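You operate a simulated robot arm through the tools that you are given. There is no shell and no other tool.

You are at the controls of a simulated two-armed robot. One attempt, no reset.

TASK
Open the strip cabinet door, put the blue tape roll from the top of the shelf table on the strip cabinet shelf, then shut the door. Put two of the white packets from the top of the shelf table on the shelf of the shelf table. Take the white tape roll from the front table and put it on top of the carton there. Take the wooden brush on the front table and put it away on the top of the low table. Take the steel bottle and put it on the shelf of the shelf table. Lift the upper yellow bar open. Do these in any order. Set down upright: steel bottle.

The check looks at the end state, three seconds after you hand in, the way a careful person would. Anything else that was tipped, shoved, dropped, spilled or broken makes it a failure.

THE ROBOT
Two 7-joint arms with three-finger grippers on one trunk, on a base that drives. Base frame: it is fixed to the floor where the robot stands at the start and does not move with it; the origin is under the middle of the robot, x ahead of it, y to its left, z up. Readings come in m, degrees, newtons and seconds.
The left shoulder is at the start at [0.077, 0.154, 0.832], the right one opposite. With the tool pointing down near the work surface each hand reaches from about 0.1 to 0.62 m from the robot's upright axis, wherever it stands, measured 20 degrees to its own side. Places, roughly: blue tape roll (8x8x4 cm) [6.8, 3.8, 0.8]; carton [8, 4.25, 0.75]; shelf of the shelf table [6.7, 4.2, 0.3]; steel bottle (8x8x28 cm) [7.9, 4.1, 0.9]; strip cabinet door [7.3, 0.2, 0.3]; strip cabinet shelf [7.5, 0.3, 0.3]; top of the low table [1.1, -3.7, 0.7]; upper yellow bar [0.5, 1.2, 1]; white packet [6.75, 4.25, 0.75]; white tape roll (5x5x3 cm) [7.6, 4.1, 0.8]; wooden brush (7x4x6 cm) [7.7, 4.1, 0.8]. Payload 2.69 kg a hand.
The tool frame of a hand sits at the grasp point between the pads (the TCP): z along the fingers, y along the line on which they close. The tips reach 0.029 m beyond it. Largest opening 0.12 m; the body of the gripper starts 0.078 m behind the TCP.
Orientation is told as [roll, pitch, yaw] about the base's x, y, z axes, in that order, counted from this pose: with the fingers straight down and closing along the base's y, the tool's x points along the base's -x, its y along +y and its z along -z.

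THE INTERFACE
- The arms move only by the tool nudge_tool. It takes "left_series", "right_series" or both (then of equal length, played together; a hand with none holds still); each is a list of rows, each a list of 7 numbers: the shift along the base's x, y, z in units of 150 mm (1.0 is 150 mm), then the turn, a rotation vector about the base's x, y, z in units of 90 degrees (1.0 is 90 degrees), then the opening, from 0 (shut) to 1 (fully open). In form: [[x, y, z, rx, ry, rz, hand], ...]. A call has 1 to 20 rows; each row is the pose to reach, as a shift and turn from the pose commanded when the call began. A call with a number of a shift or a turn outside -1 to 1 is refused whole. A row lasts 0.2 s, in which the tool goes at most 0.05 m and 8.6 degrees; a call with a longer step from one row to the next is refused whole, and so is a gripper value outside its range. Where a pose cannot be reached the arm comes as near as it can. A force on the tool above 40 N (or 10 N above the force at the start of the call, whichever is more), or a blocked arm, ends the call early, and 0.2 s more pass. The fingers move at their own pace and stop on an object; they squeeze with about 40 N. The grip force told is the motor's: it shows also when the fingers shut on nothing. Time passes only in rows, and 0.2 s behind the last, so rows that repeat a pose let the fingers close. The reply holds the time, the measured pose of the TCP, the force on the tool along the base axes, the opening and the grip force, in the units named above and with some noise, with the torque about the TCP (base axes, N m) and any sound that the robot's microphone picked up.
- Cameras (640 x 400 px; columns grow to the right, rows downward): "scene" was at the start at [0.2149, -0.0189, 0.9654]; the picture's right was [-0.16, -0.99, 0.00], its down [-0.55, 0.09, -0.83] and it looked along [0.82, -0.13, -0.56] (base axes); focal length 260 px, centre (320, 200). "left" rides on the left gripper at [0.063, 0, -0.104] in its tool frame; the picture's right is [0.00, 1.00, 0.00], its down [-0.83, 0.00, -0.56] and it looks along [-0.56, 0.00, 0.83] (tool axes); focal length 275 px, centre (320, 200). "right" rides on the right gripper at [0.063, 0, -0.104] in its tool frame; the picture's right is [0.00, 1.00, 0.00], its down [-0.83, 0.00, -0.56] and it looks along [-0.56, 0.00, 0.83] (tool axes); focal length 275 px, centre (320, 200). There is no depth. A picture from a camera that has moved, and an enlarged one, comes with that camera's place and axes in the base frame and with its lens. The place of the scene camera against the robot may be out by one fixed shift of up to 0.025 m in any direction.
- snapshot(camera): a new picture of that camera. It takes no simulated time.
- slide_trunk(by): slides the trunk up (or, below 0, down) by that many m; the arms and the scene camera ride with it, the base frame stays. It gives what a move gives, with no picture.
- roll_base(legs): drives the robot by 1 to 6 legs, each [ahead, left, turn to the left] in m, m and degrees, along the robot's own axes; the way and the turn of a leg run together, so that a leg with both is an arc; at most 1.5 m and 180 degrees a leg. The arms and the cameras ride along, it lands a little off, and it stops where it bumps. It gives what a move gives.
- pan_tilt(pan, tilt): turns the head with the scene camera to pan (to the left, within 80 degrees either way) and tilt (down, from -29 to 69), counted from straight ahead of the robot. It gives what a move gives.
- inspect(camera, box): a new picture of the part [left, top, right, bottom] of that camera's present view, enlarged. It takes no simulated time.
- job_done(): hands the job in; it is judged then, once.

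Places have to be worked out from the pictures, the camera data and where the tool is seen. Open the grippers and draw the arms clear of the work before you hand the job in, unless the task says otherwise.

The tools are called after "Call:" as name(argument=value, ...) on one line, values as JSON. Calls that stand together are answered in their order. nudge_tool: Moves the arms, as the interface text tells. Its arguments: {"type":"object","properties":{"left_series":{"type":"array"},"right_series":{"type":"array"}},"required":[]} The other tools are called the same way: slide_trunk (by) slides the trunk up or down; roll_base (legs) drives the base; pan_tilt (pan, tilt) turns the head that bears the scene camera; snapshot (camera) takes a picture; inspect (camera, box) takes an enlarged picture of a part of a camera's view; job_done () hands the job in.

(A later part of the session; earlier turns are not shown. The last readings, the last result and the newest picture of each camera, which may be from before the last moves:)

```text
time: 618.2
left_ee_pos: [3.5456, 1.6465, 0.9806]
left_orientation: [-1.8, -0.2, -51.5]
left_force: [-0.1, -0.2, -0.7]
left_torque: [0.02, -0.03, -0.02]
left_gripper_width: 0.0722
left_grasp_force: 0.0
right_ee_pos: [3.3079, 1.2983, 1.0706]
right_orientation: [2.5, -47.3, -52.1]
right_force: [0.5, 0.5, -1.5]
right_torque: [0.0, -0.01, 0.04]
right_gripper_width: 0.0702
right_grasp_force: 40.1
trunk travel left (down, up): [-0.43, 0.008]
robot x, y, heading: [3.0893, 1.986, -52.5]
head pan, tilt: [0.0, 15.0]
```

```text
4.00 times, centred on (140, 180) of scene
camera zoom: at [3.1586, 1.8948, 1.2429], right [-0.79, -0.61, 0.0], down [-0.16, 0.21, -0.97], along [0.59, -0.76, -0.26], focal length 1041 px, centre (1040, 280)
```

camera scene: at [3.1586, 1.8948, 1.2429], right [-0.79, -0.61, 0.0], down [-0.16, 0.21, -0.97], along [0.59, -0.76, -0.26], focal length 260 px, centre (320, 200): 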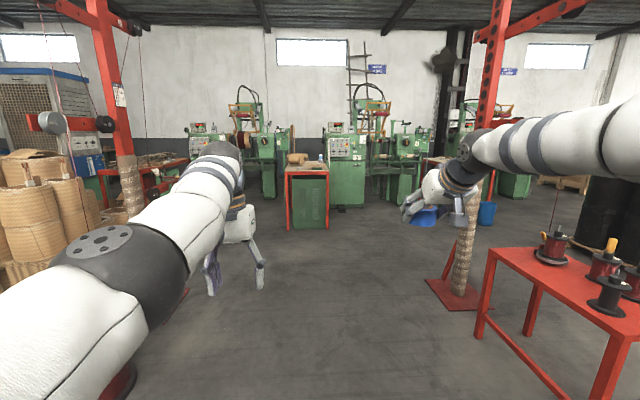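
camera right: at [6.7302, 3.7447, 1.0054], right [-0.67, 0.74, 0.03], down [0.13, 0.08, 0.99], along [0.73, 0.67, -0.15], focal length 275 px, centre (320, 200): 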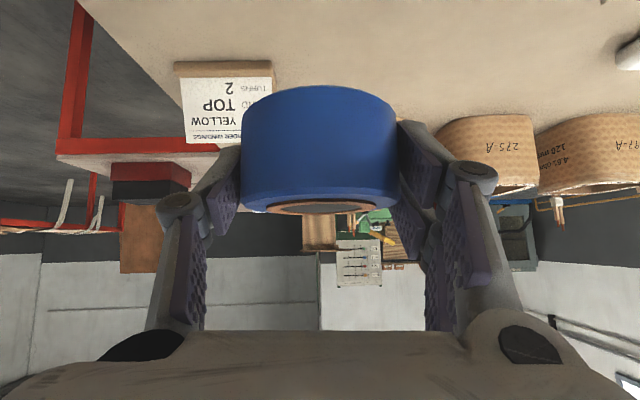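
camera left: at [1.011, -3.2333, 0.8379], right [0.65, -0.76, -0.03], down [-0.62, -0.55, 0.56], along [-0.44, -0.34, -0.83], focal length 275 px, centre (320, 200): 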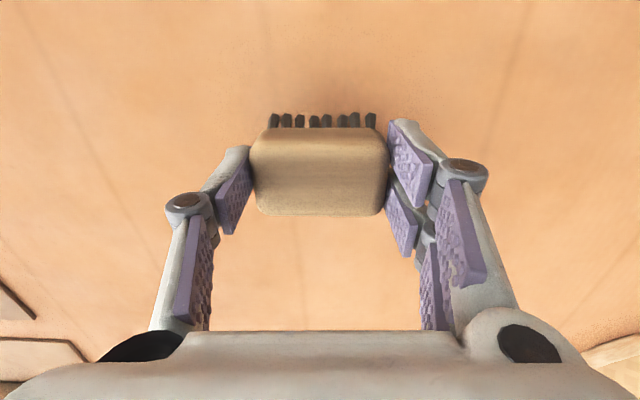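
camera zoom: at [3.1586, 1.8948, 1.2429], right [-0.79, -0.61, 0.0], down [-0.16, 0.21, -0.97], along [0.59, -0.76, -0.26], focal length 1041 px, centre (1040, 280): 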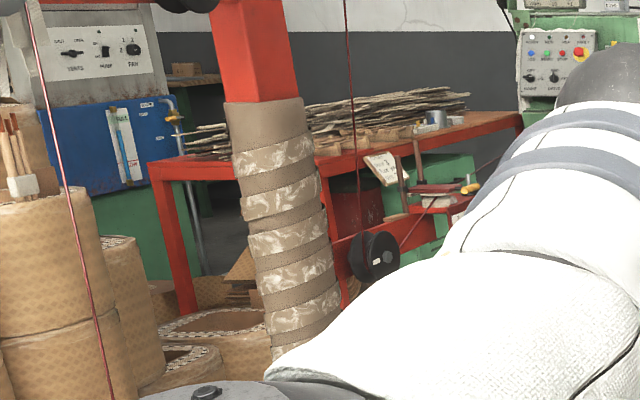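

The cabinet's green front shows beside the label on the strip table's near side, with open floor before it. I drive into the machine aisle between the two stands and turn to face it.

Call:
roll_base(legs=[[0, 0, 2.5], [1.25, 0.05, 0], [1.2, 0.05, 0], [0, 0, 90]])

Call:
snapshot(camera="scene")

Call:
inspect(camera="scene", box=[220, 100, 480, 280])

```text
time: 634.5
left_ee_pos: [5.0513, 0.6255, 0.9798]
left_orientation: [-1.8, -0.2, 39.5]
left_force: [0.0, -0.5, -0.8]
left_torque: [-0.05, -0.02, -0.02]
left_gripper_width: 0.072
left_grasp_force: 0.0
right_ee_pos: [5.404, 0.3917, 1.0709]
right_orientation: [2.5, -47.3, 38.9]
right_force: [0.0, -0.2, -0.4]
right_torque: [-0.03, 0.02, -0.03]
right_gripper_width: 0.0702
right_grasp_force: 40.0
trunk travel left (down, up): [-0.43, 0.008]
robot x, y, heading: [4.723, 0.1579, 38.5]
head pan, tilt: [0.0, 15.0]
```

```text
taken
camera scene: at [4.8141, 0.2183, 1.243], right [0.63, -0.78, 0.0], down [-0.2, -0.16, -0.97], along [0.75, 0.6, -0.26], focal length 260 px, centre (320, 200)
```

scene: 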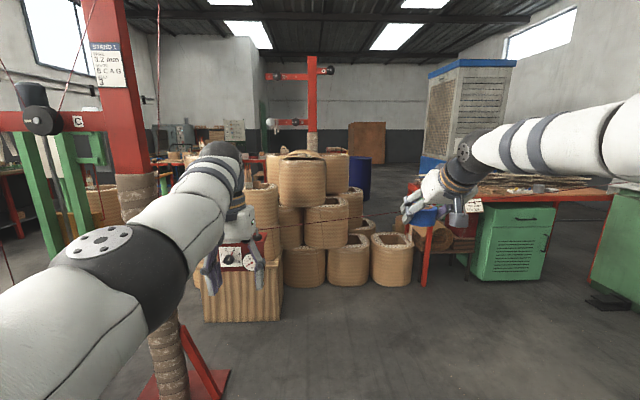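

```text
2.22 times, centred on (350, 190) of scene
camera zoom: at [4.8141, 0.2183, 1.243], right [0.63, -0.78, 0.0], down [-0.2, -0.16, -0.97], along [0.75, 0.6, -0.26], focal length 578 px, centre (253, 222)
```

zoom: 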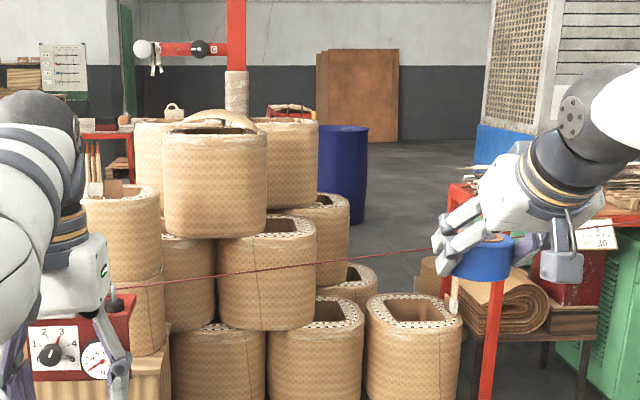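

The cabinet's louvred door with its handle on the right side faces me, and the wire crosses high in front. I lower the trunk fully so that I can pass under the wire.

Call:
slide_trunk(by=-0.4)

Call:
snapshot(camera="scene")

```text
time: 638.3
left_ee_pos: [5.0219, 0.6017, 0.2747]
left_orientation: [-1.2, 34.7, 39.6]
left_force: [0.3, -0.2, 0.1]
left_torque: [0.01, 0.01, -0.01]
left_gripper_width: 0.072
left_grasp_force: 0.0
right_ee_pos: [5.4304, 0.415, 0.4341]
right_orientation: [2.6, -25.8, 39.0]
right_force: [-0.6, 0.5, -0.6]
right_torque: [-0.03, -0.02, 0.0]
right_gripper_width: 0.0701
right_grasp_force: 39.8
trunk travel left (down, up): [-0.03, 0.408]
robot x, y, heading: [4.7266, 0.156, 38.7]
head pan, tilt: [0.0, 15.0]
```

```text
taken
camera scene: at [4.9444, 0.3226, 0.8074], right [0.63, -0.78, 0.0], down [-0.2, -0.16, -0.97], along [0.75, 0.6, -0.26], focal length 260 px, centre (320, 200)
```

scene: 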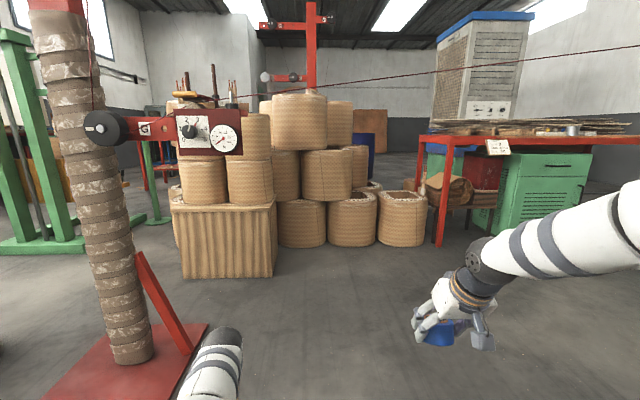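

The wire passes well above my lowered head. I move right and diagonally forward toward the cabinet.

Call:
roll_base(legs=[[0.1, -0.35, 1.3], [0.5, -0.75, 0]])

Call:
snapshot(camera="scene")

```text
time: 644.3
left_ee_pos: [5.6018, 0.3628, 0.2751]
left_orientation: [-1.2, 34.9, 41.1]
left_force: [-0.7, 1.3, 0.8]
left_torque: [0.0, -0.01, -0.03]
left_gripper_width: 0.0721
left_grasp_force: 0.0
right_ee_pos: [6.0166, 0.186, 0.4328]
right_orientation: [2.5, -25.7, 40.3]
right_force: [0.3, -1.2, -1.0]
right_torque: [0.02, 0.03, -0.04]
right_gripper_width: 0.0704
right_grasp_force: 40.2
trunk travel left (down, up): [-0.03, 0.408]
robot x, y, heading: [5.3146, -0.0903, 40.2]
head pan, tilt: [0.0, 15.0]
stopped in leg 2: the robot was blocked; the commanded pose is now the measured one
```

```text
taken
camera scene: at [5.5329, 0.0823, 0.8074], right [0.64, -0.77, 0.0], down [-0.2, -0.17, -0.97], along [0.74, 0.62, -0.26], focal length 260 px, centre (320, 200)
```

scene: 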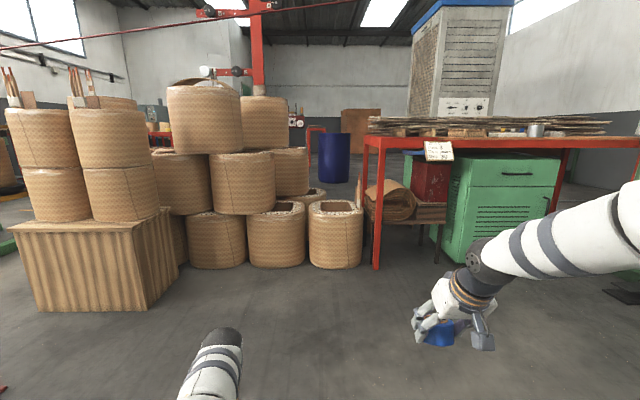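

I touched the corner of the neighbouring table's leg. I move straight forward first and then to the right.

Call:
roll_base(legs=[[0.4, 0.03, 0], [0.1, -0.7, 0]])

Call:
snapshot(camera="scene")

```text
time: 652.1
left_ee_pos: [6.4122, 0.1671, 0.2752]
left_orientation: [-1.1, 34.8, 40.7]
left_force: [0.1, 0.6, 0.0]
left_torque: [-0.02, 0.03, 0.0]
left_gripper_width: 0.0719
left_grasp_force: 0.0
right_ee_pos: [6.825, -0.0126, 0.4332]
right_orientation: [2.5, -25.9, 39.9]
right_force: [0.4, -0.3, -0.4]
right_torque: [-0.03, 0.02, -0.01]
right_gripper_width: 0.0705
right_grasp_force: 40.0
trunk travel left (down, up): [-0.03, 0.408]
robot x, y, heading: [6.1243, -0.2871, 39.8]
head pan, tilt: [0.0, 15.0]
```

```text
taken
camera scene: at [6.3398, -0.1127, 0.8074], right [0.64, -0.77, 0.0], down [-0.2, -0.17, -0.97], along [0.74, 0.62, -0.26], focal length 260 px, centre (320, 200)
```

scene: 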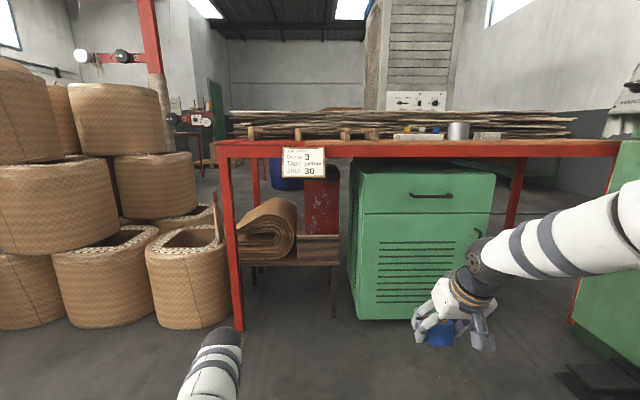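

Now the cabinet is right before me. I zoom on its front to see the door, the handle and hinges.

Call:
inspect(camera="scene", box=[330, 150, 530, 340])

```text
2.11 times, centred on (430, 245) of scene
camera zoom: at [6.3398, -0.1127, 0.8074], right [0.64, -0.77, 0.0], down [-0.2, -0.17, -0.97], along [0.74, 0.62, -0.26], focal length 548 px, centre (88, 105)
```

zoom: 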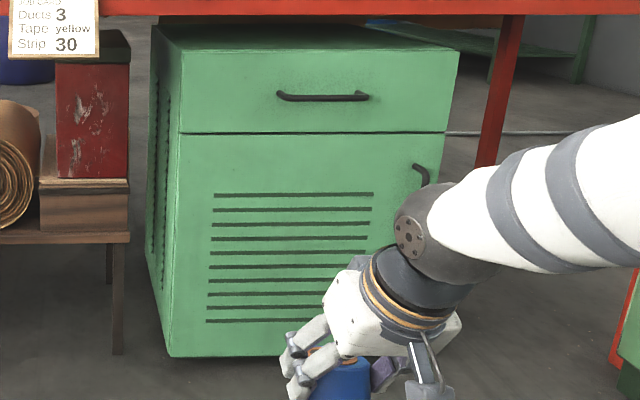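

The door has a small vertical handle at its upper right (about u = -4.78, z = 0.42), hinged at the left. I shift right and a bit closer so the free left hand can reach it.

Call:
roll_base(legs=[[0, -0.55, 0], [0.25, 0, 0]])

Call:
snapshot(camera="scene")

```text
time: 658.2
left_ee_pos: [6.952, -0.0958, 0.2745]
left_orientation: [-1.2, 34.8, 40.5]
left_force: [0.0, 0.1, 0.3]
left_torque: [-0.01, 0.0, 0.03]
left_gripper_width: 0.0719
left_grasp_force: 0.1
right_ee_pos: [7.363, -0.2739, 0.4339]
right_orientation: [2.6, -25.7, 39.6]
right_force: [-0.2, -0.6, -0.4]
right_torque: [0.0, 0.0, 0.0]
right_gripper_width: 0.0704
right_grasp_force: 40.3
trunk travel left (down, up): [-0.03, 0.408]
robot x, y, heading: [6.6574, -0.5428, 39.5]
head pan, tilt: [0.0, 15.0]
```

```text
taken
camera scene: at [6.8795, -0.3733, 0.8074], right [0.64, -0.77, 0.0], down [-0.2, -0.16, -0.97], along [0.75, 0.61, -0.26], focal length 260 px, centre (320, 200)
```

scene: 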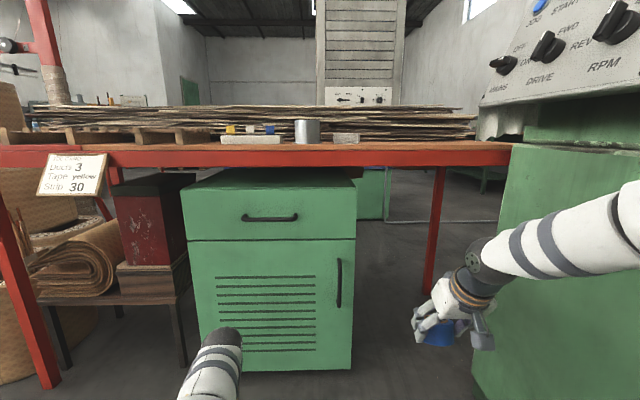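

The handle runs vertically at about (7.42, 0.01), z from 0.28 to 0.45. I turn the left tool to point forward (about 60 degrees) in front of it, still at a distance.

Call:
nudge_tool(left_series=[[0.12, -0.08, -0.12, 0.053, -0.064, 0, 0.6], [0.25, -0.15, -0.25, 0.106, -0.129, 0, 0.6], [0.37, -0.23, -0.37, 0.159, -0.193, 0, 0.6], [0.49, -0.31, -0.5, 0.212, -0.257, 0, 0.6], [0.61, -0.38, -0.62, 0.265, -0.321, 0, 0.6], [0.74, -0.46, -0.75, 0.318, -0.386, 0, 0.6], [0.86, -0.54, -0.87, 0.371, -0.45, 0, 0.6], [0.983, -0.615, -1, 0.424, -0.514, 0, 0.6]])

Call:
snapshot(camera="scene")

Call:
snapshot(camera="left")

```text
time: 660.0
left_ee_pos: [7.0678, -0.0888, 0.0835]
left_orientation: [-4.1, -24.7, 39.4]
left_force: [1.0, 0.0, -0.6]
left_torque: [0.0, -0.03, 0.0]
left_gripper_width: 0.072
left_grasp_force: 0.1
left hand out of reach, approached as far as the arm can: row 1, 2, 3, 4, 5, 6, 7, 8
right_ee_pos: [7.365, -0.2754, 0.4339]
right_orientation: [2.6, -25.7, 39.6]
right_force: [-0.8, -1.0, -1.1]
right_torque: [-0.01, -0.02, -0.01]
right_gripper_width: 0.0705
right_grasp_force: 39.7
trunk travel left (down, up): [-0.03, 0.408]
robot x, y, heading: [6.6596, -0.5418, 39.5]
head pan, tilt: [0.0, 15.0]
```

```text
taken
camera scene: at [6.8795, -0.3733, 0.8074], right [0.64, -0.77, 0.0], down [-0.2, -0.16, -0.97], along [0.75, 0.61, -0.26], focal length 260 px, centre (320, 200)
```

scene: 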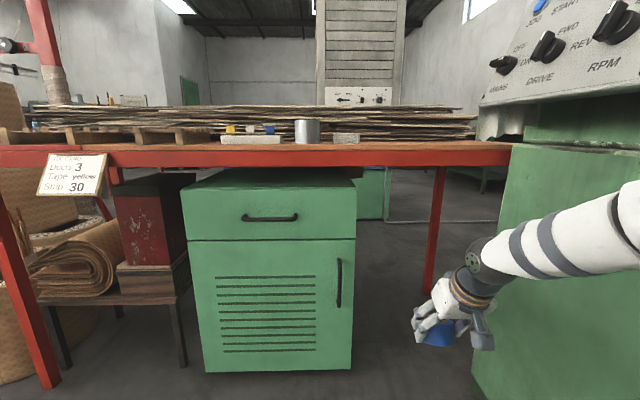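

```text
taken
camera left: at [6.9856, -0.1476, 0.1509], right [-0.61, 0.79, -0.06], down [0.38, 0.36, 0.85], along [0.7, 0.49, -0.52], focal length 275 px, centre (320, 200)
```

left: 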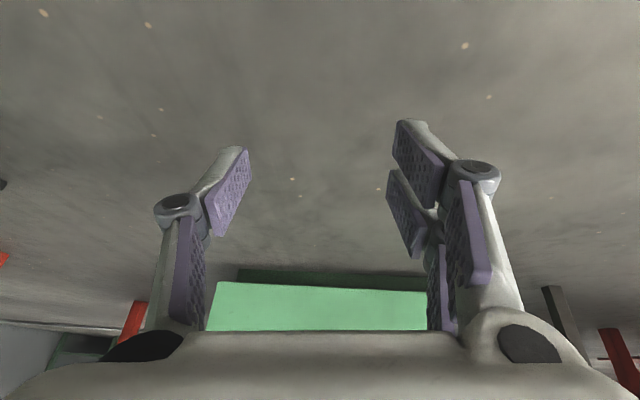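

The moves count from the actual pose, so the hand went low. I raise it, move it right and tilt it further.

Call:
nudge_tool(left_series=[[0.17, -0.03, 0.2, 0.042, -0.051, 0, 0.6], [0.33, -0.07, 0.4, 0.085, -0.103, 0, 0.6], [0.5, -0.1, 0.6, 0.127, -0.154, 0, 0.6], [0.67, -0.14, 0.8, 0.17, -0.206, 0, 0.6], [0.835, -0.175, 1, 0.212, -0.257, 0, 0.6]])

Call:
snapshot(camera="scene")

```text
time: 661.2
left_ee_pos: [7.1481, -0.0326, 0.1566]
left_orientation: [-3.6, -52.9, 40.8]
left_force: [-0.2, -0.2, 0.9]
left_torque: [-0.01, -0.03, -0.02]
left_gripper_width: 0.072
left_grasp_force: 0.1
left hand out of reach, approached as far as the arm can: row 1, 2, 3, 4, 5
right_ee_pos: [7.3646, -0.2752, 0.435]
right_orientation: [2.6, -25.8, 39.7]
right_force: [0.1, 0.7, -0.9]
right_torque: [0.0, 0.0, 0.03]
right_gripper_width: 0.0702
right_grasp_force: 39.8
trunk travel left (down, up): [-0.03, 0.408]
robot x, y, heading: [6.657, -0.544, 39.5]
head pan, tilt: [0.0, 15.0]
```

```text
taken
camera scene: at [6.8794, -0.3732, 0.8074], right [0.64, -0.77, 0.0], down [-0.2, -0.16, -0.97], along [0.75, 0.61, -0.26], focal length 260 px, centre (320, 200)
```

scene: 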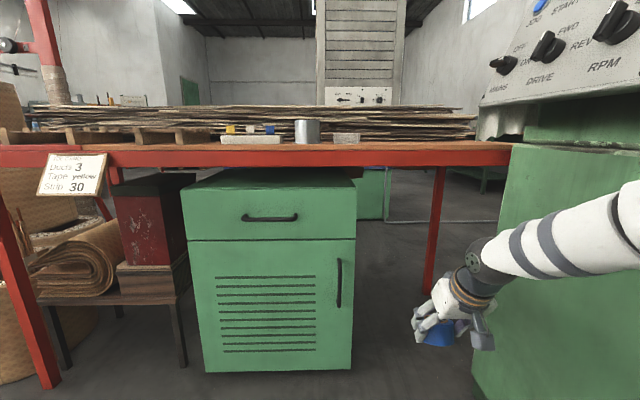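

The left arm is stuck near its limits. I bring it to a more natural pose (outward, higher, less tilt) first.

Call:
nudge_tool(left_series=[[-0.16, 0.015, 0.15, -0.039, 0.047, 0, 0.6], [-0.31, 0.03, 0.31, -0.078, 0.094, 0, 0.6], [-0.47, 0.045, 0.47, -0.117, 0.142, 0, 0.6], [-0.63, 0.06, 0.62, -0.155, 0.189, 0, 0.6], [-0.78, 0.075, 0.78, -0.194, 0.236, 0, 0.6], [-0.94, 0.09, 0.93, -0.233, 0.283, 0, 0.6], [-0.94, 0.09, 0.93, -0.233, 0.283, 0, 0.6]])

Call:
pan_tilt(pan=15, tilt=50)

Call:
snapshot(camera="scene")

```text
time: 662.8
left_ee_pos: [7.0, 0.0321, 0.2872]
left_orientation: [-2.2, -22.1, 40.4]
left_force: [0.4, 0.4, 0.2]
left_torque: [-0.02, -0.02, -0.02]
left_gripper_width: 0.0721
left_grasp_force: 0.1
left hand out of reach, approached as far as the arm can: row 1, 2, 3, 4, 5, 6, 7
right_ee_pos: [7.3636, -0.275, 0.4327]
right_orientation: [2.6, -25.8, 39.7]
right_force: [-0.2, 0.0, -1.0]
right_torque: [-0.01, 0.02, -0.01]
right_gripper_width: 0.0705
right_grasp_force: 39.3
trunk travel left (down, up): [-0.03, 0.408]
robot x, y, heading: [6.6588, -0.5415, 39.5]
head pan, tilt: [0.0, 15.0]
```

```text
time: 663.8
left_ee_pos: [6.9999, 0.0312, 0.2853]
left_orientation: [-2.2, -22.1, 40.4]
left_force: [-0.3, 0.2, -0.9]
left_torque: [0.02, -0.02, -0.02]
left_gripper_width: 0.0719
left_grasp_force: 0.0
right_ee_pos: [7.3638, -0.2755, 0.4333]
right_orientation: [2.6, -25.8, 39.7]
right_force: [-0.2, 0.1, -0.7]
right_torque: [-0.02, 0.03, 0.04]
right_gripper_width: 0.0703
right_grasp_force: 40.0
trunk travel left (down, up): [-0.03, 0.408]
robot x, y, heading: [6.66, -0.5399, 39.7]
head pan, tilt: [15.0, 50.0]
```

```text
taken
camera scene: at [6.8522, -0.37, 0.7537], right [0.81, -0.58, 0.0], down [-0.45, -0.62, -0.64], along [0.37, 0.52, -0.77], focal length 260 px, centre (320, 200)
```

scene: 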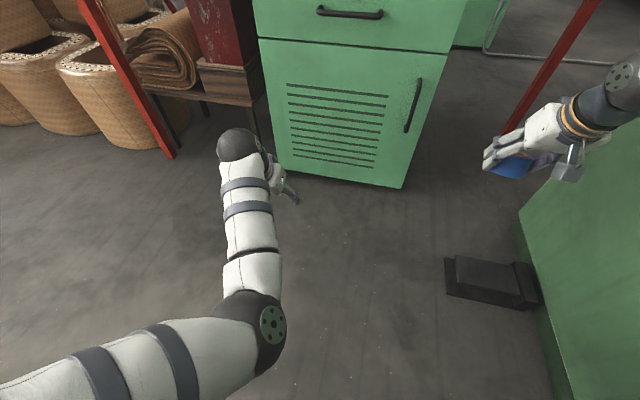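

I see the left elbow hanging low in the middle. I move the hand outward to the left, up, and vertical to let the elbow swing out.

Call:
nudge_tool(left_series=[[-0.2, 0.08, 0.18, -0.031, 0.038, 0, 0.6], [-0.39, 0.16, 0.36, -0.062, 0.075, 0, 0.6], [-0.59, 0.24, 0.54, -0.094, 0.113, 0, 0.6], [-0.78, 0.32, 0.72, -0.125, 0.15, 0, 0.6], [-0.98, 0.4, 0.9, -0.156, 0.188, 0, 0.6], [-0.98, 0.4, 0.9, -0.156, 0.188, 0, 0.6]])

Call:
snapshot(camera="scene")

```text
time: 665.2
left_ee_pos: [6.8529, 0.0899, 0.422]
left_orientation: [-1.9, -0.2, 40.3]
left_force: [0.9, 0.3, 0.0]
left_torque: [0.0, -0.01, 0.01]
left_gripper_width: 0.072
left_grasp_force: 0.0
right_ee_pos: [7.3651, -0.2745, 0.4331]
right_orientation: [2.6, -25.8, 39.7]
right_force: [0.9, 0.3, -0.7]
right_torque: [0.0, 0.03, -0.03]
right_gripper_width: 0.0702
right_grasp_force: 39.8
trunk travel left (down, up): [-0.03, 0.408]
robot x, y, heading: [6.658, -0.5429, 39.3]
head pan, tilt: [15.0, 50.0]
```

```text
taken
camera scene: at [6.8521, -0.37, 0.7537], right [0.81, -0.58, 0.0], down [-0.45, -0.62, -0.64], along [0.37, 0.52, -0.77], focal length 260 px, centre (320, 200)
```

scene: 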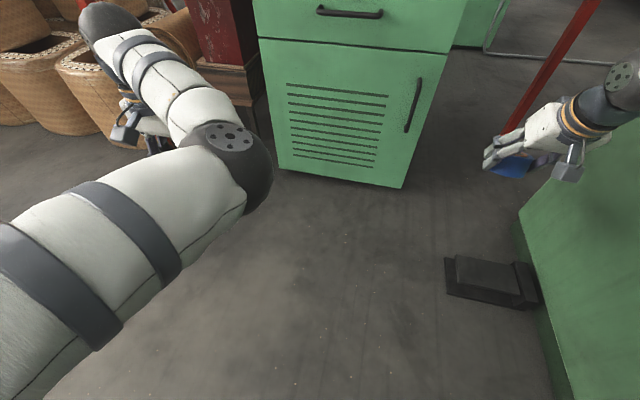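

The arm obeys again. From here I extend it forward while tilting the tool toward horizontal.

Call:
nudge_tool(left_series=[[0.12, 0.1, 0, 0.049, -0.06, 0, 0.6], [0.25, 0.2, 0, 0.098, -0.12, 0, 0.6], [0.37, 0.3, 0, 0.148, -0.181, 0, 0.6], [0.5, 0.4, 0, 0.197, -0.241, 0, 0.6], [0.62, 0.507, 0, 0.246, -0.301, 0, 0.6]])

Call:
nudge_tool(left_series=[[0.15, 0.0, 0, 0.042, -0.052, 0, 0.6], [0.3, 0.0, 0, 0.084, -0.103, 0, 0.6], [0.45, 0.0, 0, 0.127, -0.155, 0, 0.6], [0.6, 0.0, 0, 0.169, -0.206, 0, 0.6]])

Call:
snapshot(camera="scene")

```text
time: 666.4
left_ee_pos: [6.9469, 0.1686, 0.4209]
left_orientation: [-2.6, -35.3, 40.6]
left_force: [1.3, 0.6, 0.0]
left_torque: [-0.04, 0.0, 0.02]
left_gripper_width: 0.072
left_grasp_force: 0.0
right_ee_pos: [7.3652, -0.2741, 0.4341]
right_orientation: [2.6, -25.7, 39.7]
right_force: [0.0, -0.9, -2.7]
right_torque: [0.01, 0.0, -0.03]
right_gripper_width: 0.07
right_grasp_force: 40.2
trunk travel left (down, up): [-0.03, 0.408]
robot x, y, heading: [6.6586, -0.5395, 39.8]
head pan, tilt: [15.0, 50.0]
```

```text
time: 667.4
left_ee_pos: [7.0354, 0.1681, 0.4203]
left_orientation: [-3.7, -59.2, 41.3]
left_force: [0.8, -1.5, -0.7]
left_torque: [-0.01, 0.03, -0.04]
left_gripper_width: 0.0722
left_grasp_force: 0.0
right_ee_pos: [7.3644, -0.2758, 0.4344]
right_orientation: [2.6, -25.8, 39.7]
right_force: [-0.1, -0.1, -1.1]
right_torque: [-0.02, 0.01, -0.01]
right_gripper_width: 0.0704
right_grasp_force: 39.8
trunk travel left (down, up): [-0.03, 0.408]
robot x, y, heading: [6.6618, -0.5424, 39.5]
head pan, tilt: [15.0, 50.0]
```

```text
taken
camera scene: at [6.8521, -0.37, 0.7537], right [0.81, -0.58, 0.0], down [-0.45, -0.62, -0.64], along [0.37, 0.52, -0.77], focal length 260 px, centre (320, 200)
```

scene: 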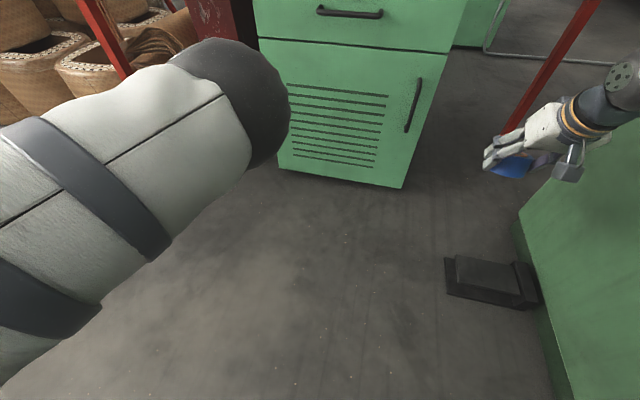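

The left tool now points forward at pitch 59 and height 0.42. I move it sideways to the right toward the handle line.

Call:
nudge_tool(left_series=[[0.16, -0.19, -0.05, 0, 0, 0, 0.6], [0.32, -0.39, -0.1, 0, 0, 0, 0.6], [0.48, -0.58, -0.15, 0, 0, 0, 0.6], [0.636, -0.771, -0.2, 0, 0, 0, 0.6]])

Call:
nudge_tool(left_series=[[0.16, -0.19, 0, 0, 0, 0, 0.6], [0.32, -0.39, 0, 0, 0, 0, 0.6], [0.48, -0.58, 0, 0, 0, 0, 0.6], [0.636, -0.771, 0, 0, 0, 0, 0.6]])

Call:
snapshot(camera="scene")

Call:
snapshot(camera="left")

```text
time: 668.4
left_ee_pos: [7.1318, 0.0525, 0.3905]
left_orientation: [-3.5, -59.1, 41.4]
left_force: [-0.7, 0.3, -0.7]
left_torque: [0.0, -0.01, 0.0]
left_gripper_width: 0.072
left_grasp_force: 0.1
right_ee_pos: [7.365, -0.2738, 0.4338]
right_orientation: [2.6, -25.8, 39.7]
right_force: [0.4, -1.0, -0.8]
right_torque: [-0.03, -0.02, -0.01]
right_gripper_width: 0.0703
right_grasp_force: 40.4
trunk travel left (down, up): [-0.03, 0.408]
robot x, y, heading: [6.6588, -0.5448, 39.5]
head pan, tilt: [15.0, 50.0]
```

```text
time: 669.4
left_ee_pos: [7.2281, -0.0647, 0.3909]
left_orientation: [-3.8, -59.1, 41.3]
left_force: [-0.3, -0.1, -0.2]
left_torque: [0.0, 0.03, 0.0]
left_gripper_width: 0.0722
left_grasp_force: 0.1
right_ee_pos: [7.3632, -0.2743, 0.4334]
right_orientation: [2.6, -25.8, 39.7]
right_force: [-0.1, 0.1, -0.9]
right_torque: [-0.01, 0.01, -0.02]
right_gripper_width: 0.0704
right_grasp_force: 39.7
trunk travel left (down, up): [-0.03, 0.408]
robot x, y, heading: [6.6607, -0.5431, 39.4]
head pan, tilt: [15.0, 50.0]
```

```text
taken
camera scene: at [6.8521, -0.3699, 0.7537], right [0.81, -0.58, 0.0], down [-0.45, -0.62, -0.64], along [0.37, 0.52, -0.77], focal length 260 px, centre (320, 200)
```

scene: 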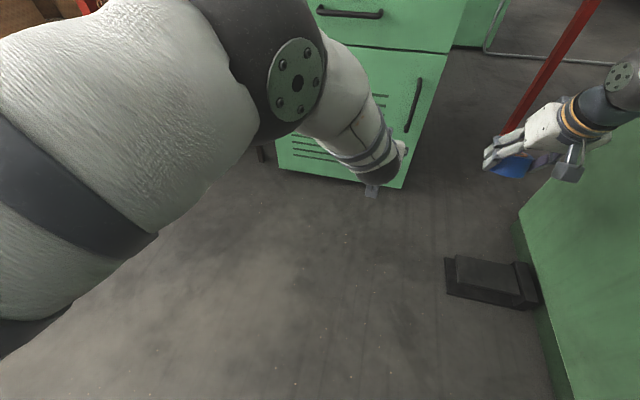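

```text
taken
camera left: at [7.1333, -0.1401, 0.3897], right [-0.62, 0.79, -0.03], down [-0.06, -0.01, 1.0], along [0.78, 0.62, 0.05], focal length 275 px, centre (320, 200)
```

left: 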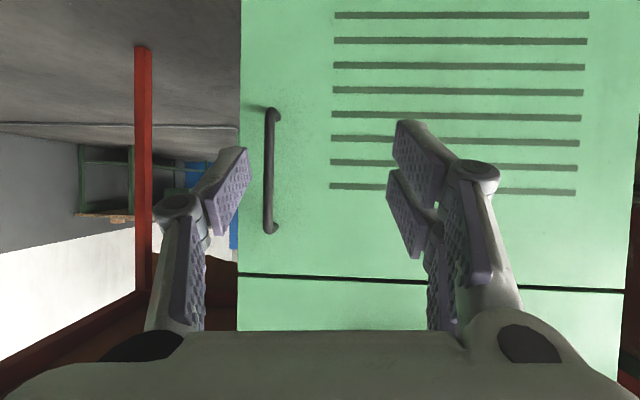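

The left camera shows the handle clearly, at about u = -4.75, z 0.30 to 0.44, 0.2 m ahead. I shift 5 cm right and 12 cm forward.

Call:
nudge_tool(left_series=[[0.17, -0.08, 0, 0, 0, 0, 0.6], [0.34, -0.1, -0.03, 0, 0, 0, 0.6], [0.5, 0, -0.067, 0, 0, 0, 0.6], [0.67, 0.12, -0.067, 0, 0, 0, 0.6], [0.837, 0.242, -0.067, 0, 0, 0, 0.6]])

Call:
snapshot(camera="left")

Call:
snapshot(camera="scene")

```text
time: 670.6
left_ee_pos: [7.2965, -0.0659, 0.3795]
left_orientation: [-3.6, -59.1, 41.2]
left_force: [-0.3, 0.2, 0.6]
left_torque: [0.0, -0.01, 0.01]
left_gripper_width: 0.0718
left_grasp_force: 0.0
left hand out of reach, approached as far as the arm can: row 3, 4, 5
right_ee_pos: [7.364, -0.2745, 0.4347]
right_orientation: [2.6, -25.7, 39.8]
right_force: [-0.2, 0.6, -1.8]
right_torque: [-0.03, -0.03, 0.01]
right_gripper_width: 0.0703
right_grasp_force: 40.1
trunk travel left (down, up): [-0.03, 0.408]
robot x, y, heading: [6.6586, -0.5431, 39.6]
head pan, tilt: [15.0, 50.0]
```

```text
taken
camera left: at [7.2008, -0.1424, 0.3781], right [-0.62, 0.79, -0.03], down [-0.06, -0.01, 1.0], along [0.79, 0.62, 0.05], focal length 275 px, centre (320, 200)
```

left: 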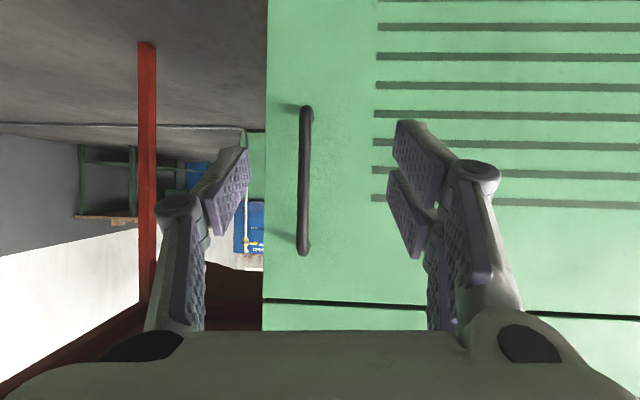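

```text
taken
camera scene: at [6.8521, -0.3699, 0.7537], right [0.81, -0.58, 0.0], down [-0.45, -0.62, -0.64], along [0.37, 0.52, -0.77], focal length 260 px, centre (320, 200)
```

scene: 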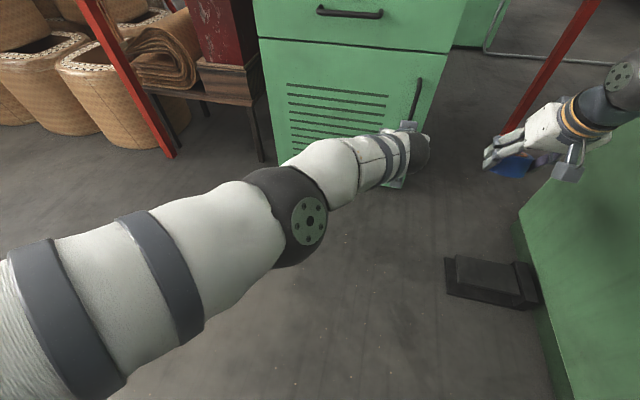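

The handle is aligned within a centimetre, 13 cm ahead. The arm is at full reach, so I drive the base forward 0.1 m.

Call:
roll_base(legs=[[0.1, -0.012, 0]])

Call:
snapshot(camera="left")

```text
time: 671.8
left_ee_pos: [7.3794, -0.0118, 0.3798]
left_orientation: [-3.6, -59.2, 41.3]
left_force: [1.0, 0.5, -0.2]
left_torque: [0.02, 0.0, 0.06]
left_gripper_width: 0.072
left_grasp_force: 0.2
right_ee_pos: [7.449, -0.2222, 0.4335]
right_orientation: [2.6, -25.9, 39.7]
right_force: [0.2, -1.0, -1.4]
right_torque: [-0.01, 0.0, 0.01]
right_gripper_width: 0.0704
right_grasp_force: 40.2
trunk travel left (down, up): [-0.03, 0.408]
robot x, y, heading: [6.7459, -0.4905, 39.3]
head pan, tilt: [15.0, 50.0]
```

```text
taken
camera left: at [7.2847, -0.0881, 0.3783], right [-0.62, 0.79, -0.03], down [-0.06, -0.01, 1.0], along [0.78, 0.62, 0.05], focal length 275 px, centre (320, 200)
```

left: 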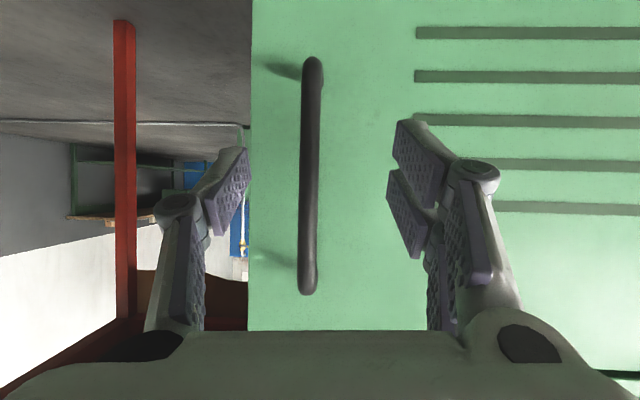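

About 5 cm remain to the bar. I drive 3.3 cm forward and check.

Call:
roll_base(legs=[[0.034, -0.005, 0]])

Call:
snapshot(camera="left")

```text
time: 672.6
left_ee_pos: [7.4085, 0.0054, 0.3803]
left_orientation: [-3.5, -59.1, 41.3]
left_force: [-0.2, -0.3, -0.9]
left_torque: [-0.02, 0.02, -0.01]
left_gripper_width: 0.072
left_grasp_force: 0.0
right_ee_pos: [7.4774, -0.2038, 0.4333]
right_orientation: [2.6, -25.8, 39.7]
right_force: [0.1, 0.5, -1.5]
right_torque: [-0.01, 0.0, 0.0]
right_gripper_width: 0.0703
right_grasp_force: 40.0
trunk travel left (down, up): [-0.03, 0.408]
robot x, y, heading: [6.7733, -0.4701, 39.4]
head pan, tilt: [15.0, 50.0]
```

```text
taken
camera left: at [7.3139, -0.0704, 0.3783], right [-0.62, 0.79, -0.03], down [-0.06, -0.01, 1.0], along [0.78, 0.62, 0.05], focal length 275 px, centre (320, 200)
```

left: 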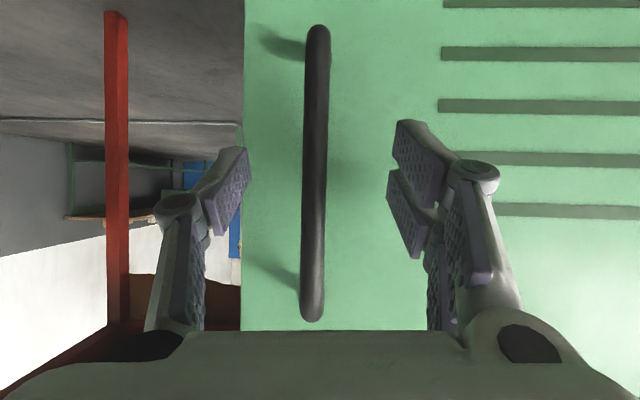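

The bar is between the fingers, 1 cm beyond the pad centre. I close on it.

Call:
nudge_tool(left_series=[[0, 0, 0, 0, 0, 0, 0.3], [0, 0, 0, 0, 0, 0, 0.1], [0, 0, 0, 0, 0, 0, 0], [0, 0, 0, 0, 0, 0, 0]])

Call:
snapshot(camera="left")

```text
time: 673.6
left_ee_pos: [7.4097, 0.0044, 0.3795]
left_orientation: [-3.5, -59.1, 41.0]
left_force: [7.3, -8.8, -1.3]
left_torque: [1.05, 0.5, -0.17]
left_gripper_width: 0.0121
left_grasp_force: 38.8
right_ee_pos: [7.4791, -0.2043, 0.4333]
right_orientation: [2.6, -25.8, 39.7]
right_force: [-0.4, 0.2, -1.2]
right_torque: [-0.02, 0.03, 0.02]
right_gripper_width: 0.0703
right_grasp_force: 40.2
trunk travel left (down, up): [-0.03, 0.408]
robot x, y, heading: [6.7764, -0.4734, 39.4]
head pan, tilt: [15.0, 50.0]
```

```text
taken
camera left: at [7.3145, -0.0719, 0.378], right [-0.61, 0.79, -0.03], down [-0.06, -0.01, 1.0], along [0.79, 0.61, 0.05], focal length 275 px, centre (320, 200)
```

left: 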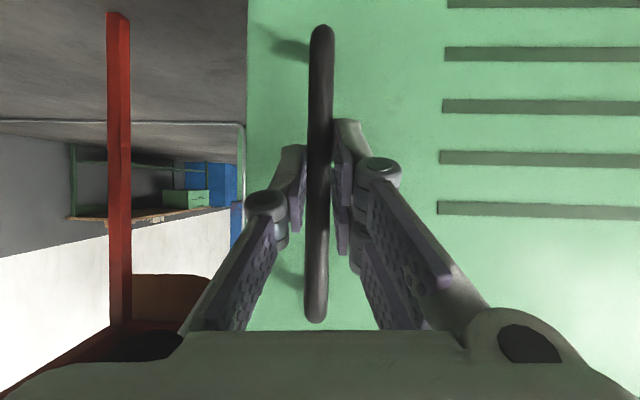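

The handle is gripped. I pull the door open by backing the base along the handle's arc, first to about 30 degrees.

Call:
roll_base(legs=[[-0.108, 0.014, 0], [-0.101, 0.042, 0]])

Call:
snapshot(camera="left")

Call:
pan_tilt(pan=0, tilt=35)

Call:
snapshot(camera="scene")

```text
time: 675.6
left_ee_pos: [7.2088, -0.0764, 0.3786]
left_orientation: [-3.1, -59.0, 41.6]
left_force: [-4.6, 32.9, -6.0]
left_torque: [1.29, 0.49, 0.4]
left_gripper_width: 0.0122
left_grasp_force: 38.8
right_ee_pos: [7.2793, -0.2902, 0.4332]
right_orientation: [2.4, -25.7, 39.9]
right_force: [-0.3, 0.5, -1.8]
right_torque: [0.0, -0.03, -0.02]
right_gripper_width: 0.0701
right_grasp_force: 40.0
trunk travel left (down, up): [-0.03, 0.408]
robot x, y, heading: [6.5771, -0.5599, 39.6]
head pan, tilt: [15.0, 50.0]
```

```text
taken
camera left: at [7.1151, -0.154, 0.3779], right [-0.63, 0.78, -0.02], down [-0.05, -0.01, 1.0], along [0.78, 0.63, 0.05], focal length 275 px, centre (320, 200)
```

left: 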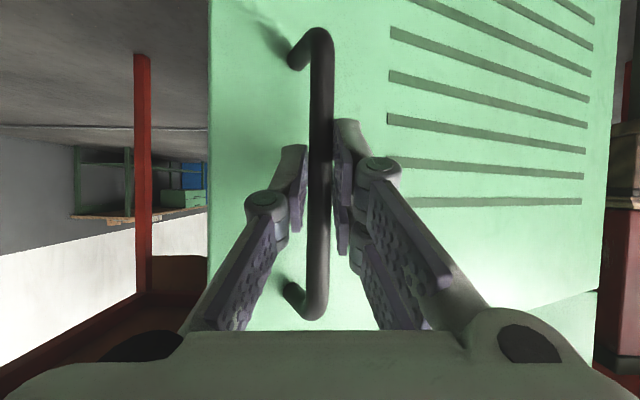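

```text
time: 676.4
left_ee_pos: [7.2089, -0.0779, 0.3801]
left_orientation: [-2.9, -59.1, 41.5]
left_force: [-0.6, 2.4, -5.1]
left_torque: [0.81, 0.7, 0.07]
left_gripper_width: 0.0121
left_grasp_force: 38.9
right_ee_pos: [7.2801, -0.291, 0.4325]
right_orientation: [2.5, -25.7, 39.8]
right_force: [0.2, 0.1, -2.3]
right_torque: [0.01, 0.03, 0.04]
right_gripper_width: 0.0703
right_grasp_force: 40.3
trunk travel left (down, up): [-0.03, 0.408]
robot x, y, heading: [6.5717, -0.5598, 39.5]
head pan, tilt: [0.0, 35.0]
```

```text
taken
camera scene: at [6.7915, -0.3942, 0.7752], right [0.64, -0.77, 0.0], down [-0.44, -0.37, -0.82], along [0.63, 0.52, -0.57], focal length 260 px, centre (320, 200)
```

scene: 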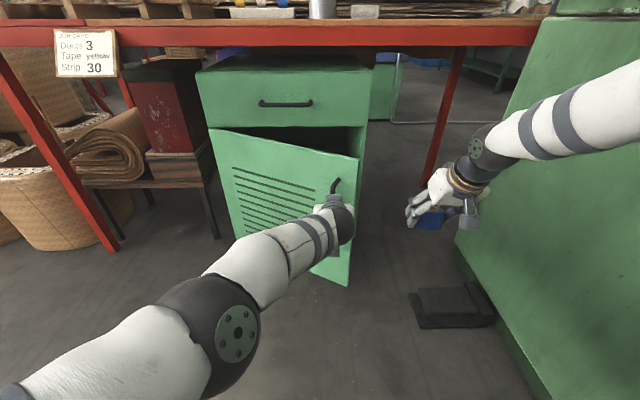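

The door is open about 30 degrees with little force. I continue along the arc to about 60 degrees.

Call:
roll_base(legs=[[-0.087, 0.067, 0], [-0.067, 0.087, 0]])

Call:
snapshot(camera="scene")

Call:
snapshot(camera="left")

```text
time: 678.5
left_ee_pos: [6.9922, -0.0536, 0.3805]
left_orientation: [-2.8, -59.3, 41.7]
left_force: [11.9, 31.0, -11.0]
left_torque: [0.68, 0.53, 0.26]
left_gripper_width: 0.0117
left_grasp_force: 38.7
right_ee_pos: [7.064, -0.2705, 0.4322]
right_orientation: [2.6, -25.6, 39.9]
right_force: [1.0, 0.6, -0.1]
right_torque: [-0.02, 0.04, 0.01]
right_gripper_width: 0.0702
right_grasp_force: 40.2
trunk travel left (down, up): [-0.03, 0.408]
robot x, y, heading: [6.3595, -0.541, 39.7]
head pan, tilt: [0.0, 35.0]
```

```text
taken
camera scene: at [6.5764, -0.373, 0.7748], right [0.64, -0.77, 0.0], down [-0.44, -0.37, -0.82], along [0.63, 0.52, -0.58], focal length 260 px, centre (320, 200)
```

scene: 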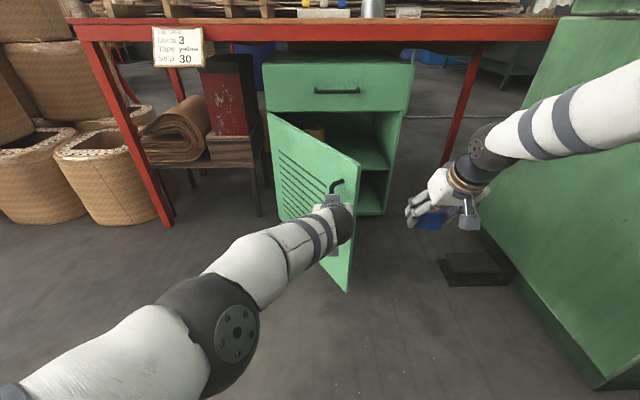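

```text
taken
camera left: at [6.8989, -0.1308, 0.3779], right [-0.63, 0.78, -0.02], down [-0.05, -0.02, 1.0], along [0.77, 0.63, 0.05], focal length 275 px, centre (320, 200)
```

left: 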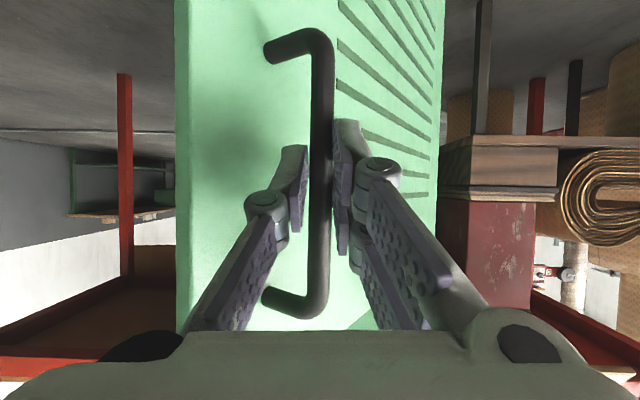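

The door stands at about 57 degrees and the shelves show inside. I continue to about 88 degrees.

Call:
roll_base(legs=[[-0.045, 0.1, 0], [-0.018, 0.105, 0]])

Call:
snapshot(camera="scene")

Call:
snapshot(camera="left")

```text
time: 681.0
left_ee_pos: [6.8144, 0.064, 0.3824]
left_orientation: [-2.8, -59.4, 41.6]
left_force: [22.3, 19.0, -2.6]
left_torque: [0.12, -0.01, -0.03]
left_gripper_width: 0.0119
left_grasp_force: 38.8
right_ee_pos: [6.8855, -0.153, 0.4332]
right_orientation: [2.5, -25.8, 39.8]
right_force: [1.0, 0.0, -0.5]
right_torque: [-0.02, 0.0, -0.01]
right_gripper_width: 0.07
right_grasp_force: 40.5
trunk travel left (down, up): [-0.03, 0.408]
robot x, y, heading: [6.183, -0.4243, 39.4]
head pan, tilt: [0.0, 35.0]
```

```text
taken
camera scene: at [6.3974, -0.2563, 0.7751], right [0.64, -0.77, 0.0], down [-0.44, -0.37, -0.82], along [0.63, 0.52, -0.57], focal length 260 px, centre (320, 200)
```

scene: 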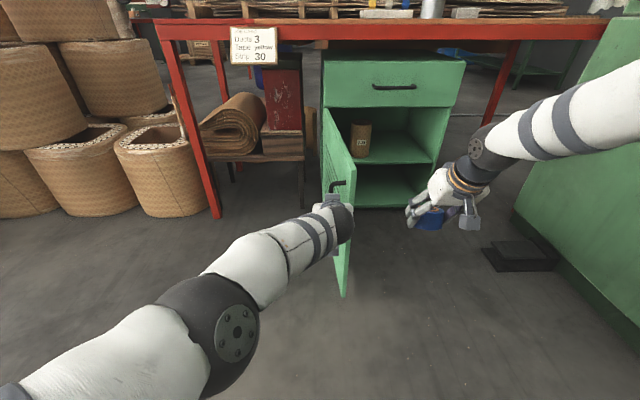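

```text
taken
camera left: at [6.7207, -0.0139, 0.3795], right [-0.63, 0.78, -0.02], down [-0.06, -0.02, 1.0], along [0.77, 0.63, 0.06], focal length 275 px, centre (320, 200)
```

left: 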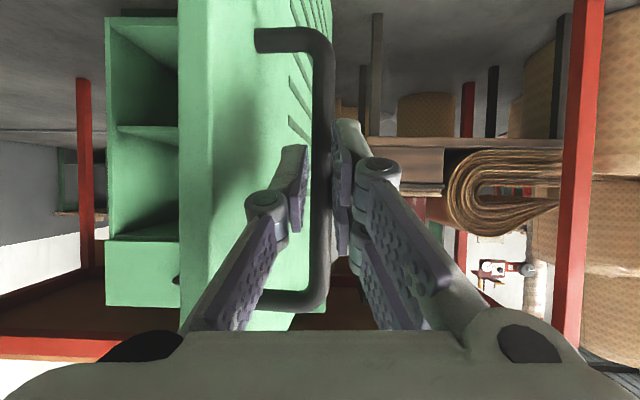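

The door is at about 85 degrees; inside is a middle shelf (about z 0.28) with a small jar on its left. I swing the door a little further, to about 105 degrees, to gain room.

Call:
roll_base(legs=[[0.0, 0.07, 0], [0.012, 0.07, 0]])

Call:
snapshot(camera="scene")

Call:
snapshot(camera="left")

```text
time: 683.0
left_ee_pos: [6.733, 0.1754, 0.3827]
left_orientation: [-2.8, -59.4, 41.6]
left_force: [-26.1, -12.0, 0.6]
left_torque: [-0.06, 0.08, 0.01]
left_gripper_width: 0.0
left_grasp_force: 27.8
right_ee_pos: [6.8048, -0.0399, 0.4344]
right_orientation: [2.4, -25.8, 39.9]
right_force: [-0.3, 1.2, -1.5]
right_torque: [-0.01, 0.04, 0.02]
right_gripper_width: 0.0703
right_grasp_force: 40.3
trunk travel left (down, up): [-0.03, 0.408]
robot x, y, heading: [6.1033, -0.3065, 39.4]
head pan, tilt: [0.0, 35.0]
```

```text
taken
camera scene: at [6.3161, -0.1423, 0.7757], right [0.64, -0.77, 0.0], down [-0.44, -0.37, -0.82], along [0.63, 0.52, -0.57], focal length 260 px, centre (320, 200)
```

scene: 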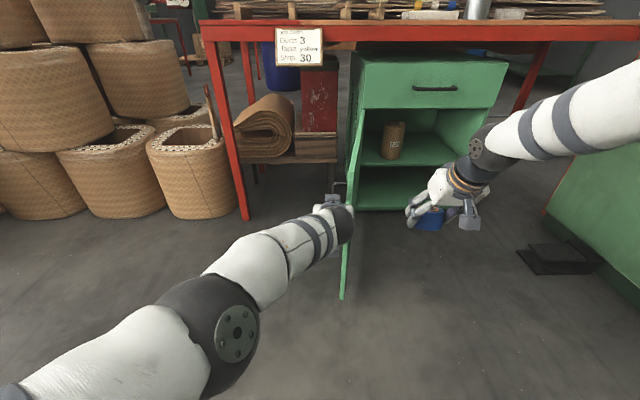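

```text
taken
camera left: at [6.6395, 0.0997, 0.3795], right [-0.63, 0.78, -0.02], down [-0.05, -0.02, 1.0], along [0.77, 0.63, 0.05], focal length 275 px, centre (320, 200)
```

left: 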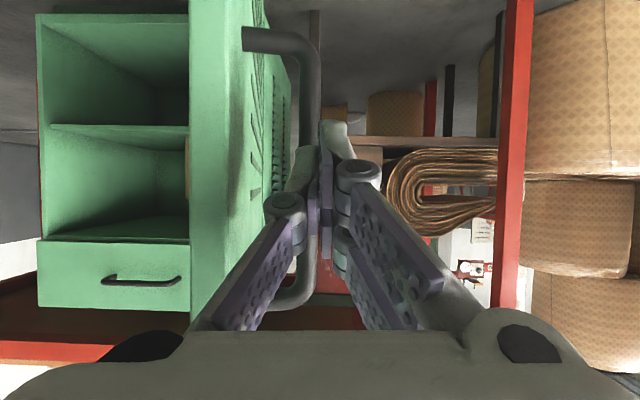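

The fingers slipped off the bar, but the door stands open at roughly 90 degrees. I back the hand away from the handle.

Call:
roll_base(legs=[[-0.15, 0.02, 0]])

Call:
snapshot(camera="scene")

Call:
snapshot(camera="left")

```text
time: 684.4
left_ee_pos: [6.6063, 0.0988, 0.3801]
left_orientation: [-2.8, -59.2, 41.6]
left_force: [0.9, -0.9, -0.2]
left_torque: [0.01, 0.02, 0.02]
left_gripper_width: 0.0
left_grasp_force: 28.4
right_ee_pos: [6.678, -0.118, 0.4338]
right_orientation: [2.4, -25.7, 39.8]
right_force: [1.0, 0.1, -1.1]
right_torque: [-0.02, 0.0, 0.01]
right_gripper_width: 0.0704
right_grasp_force: 40.1
trunk travel left (down, up): [-0.03, 0.408]
robot x, y, heading: [5.9743, -0.3861, 39.8]
head pan, tilt: [0.0, 35.0]
```

```text
taken
camera scene: at [6.1894, -0.2214, 0.7754], right [0.64, -0.77, 0.0], down [-0.44, -0.37, -0.82], along [0.63, 0.52, -0.57], focal length 260 px, centre (320, 200)
```

scene: 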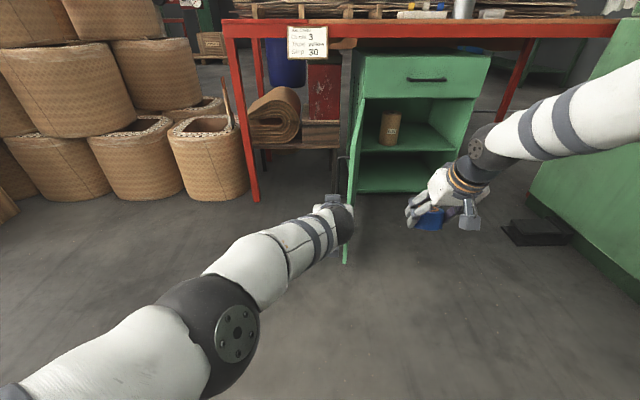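

```text
taken
camera left: at [6.5122, 0.0207, 0.3787], right [-0.63, 0.78, -0.02], down [-0.05, -0.02, 1.0], along [0.77, 0.63, 0.05], focal length 275 px, centre (320, 200)
```

left: 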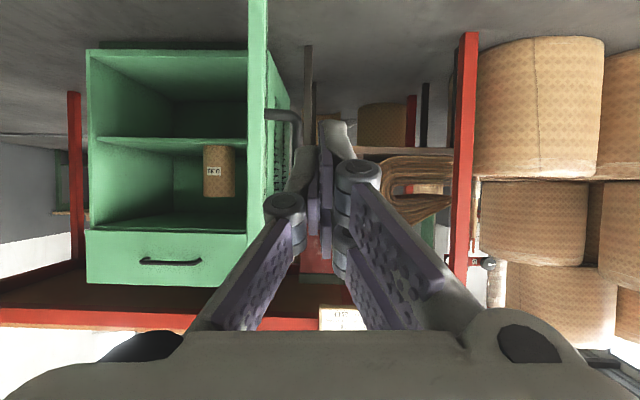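

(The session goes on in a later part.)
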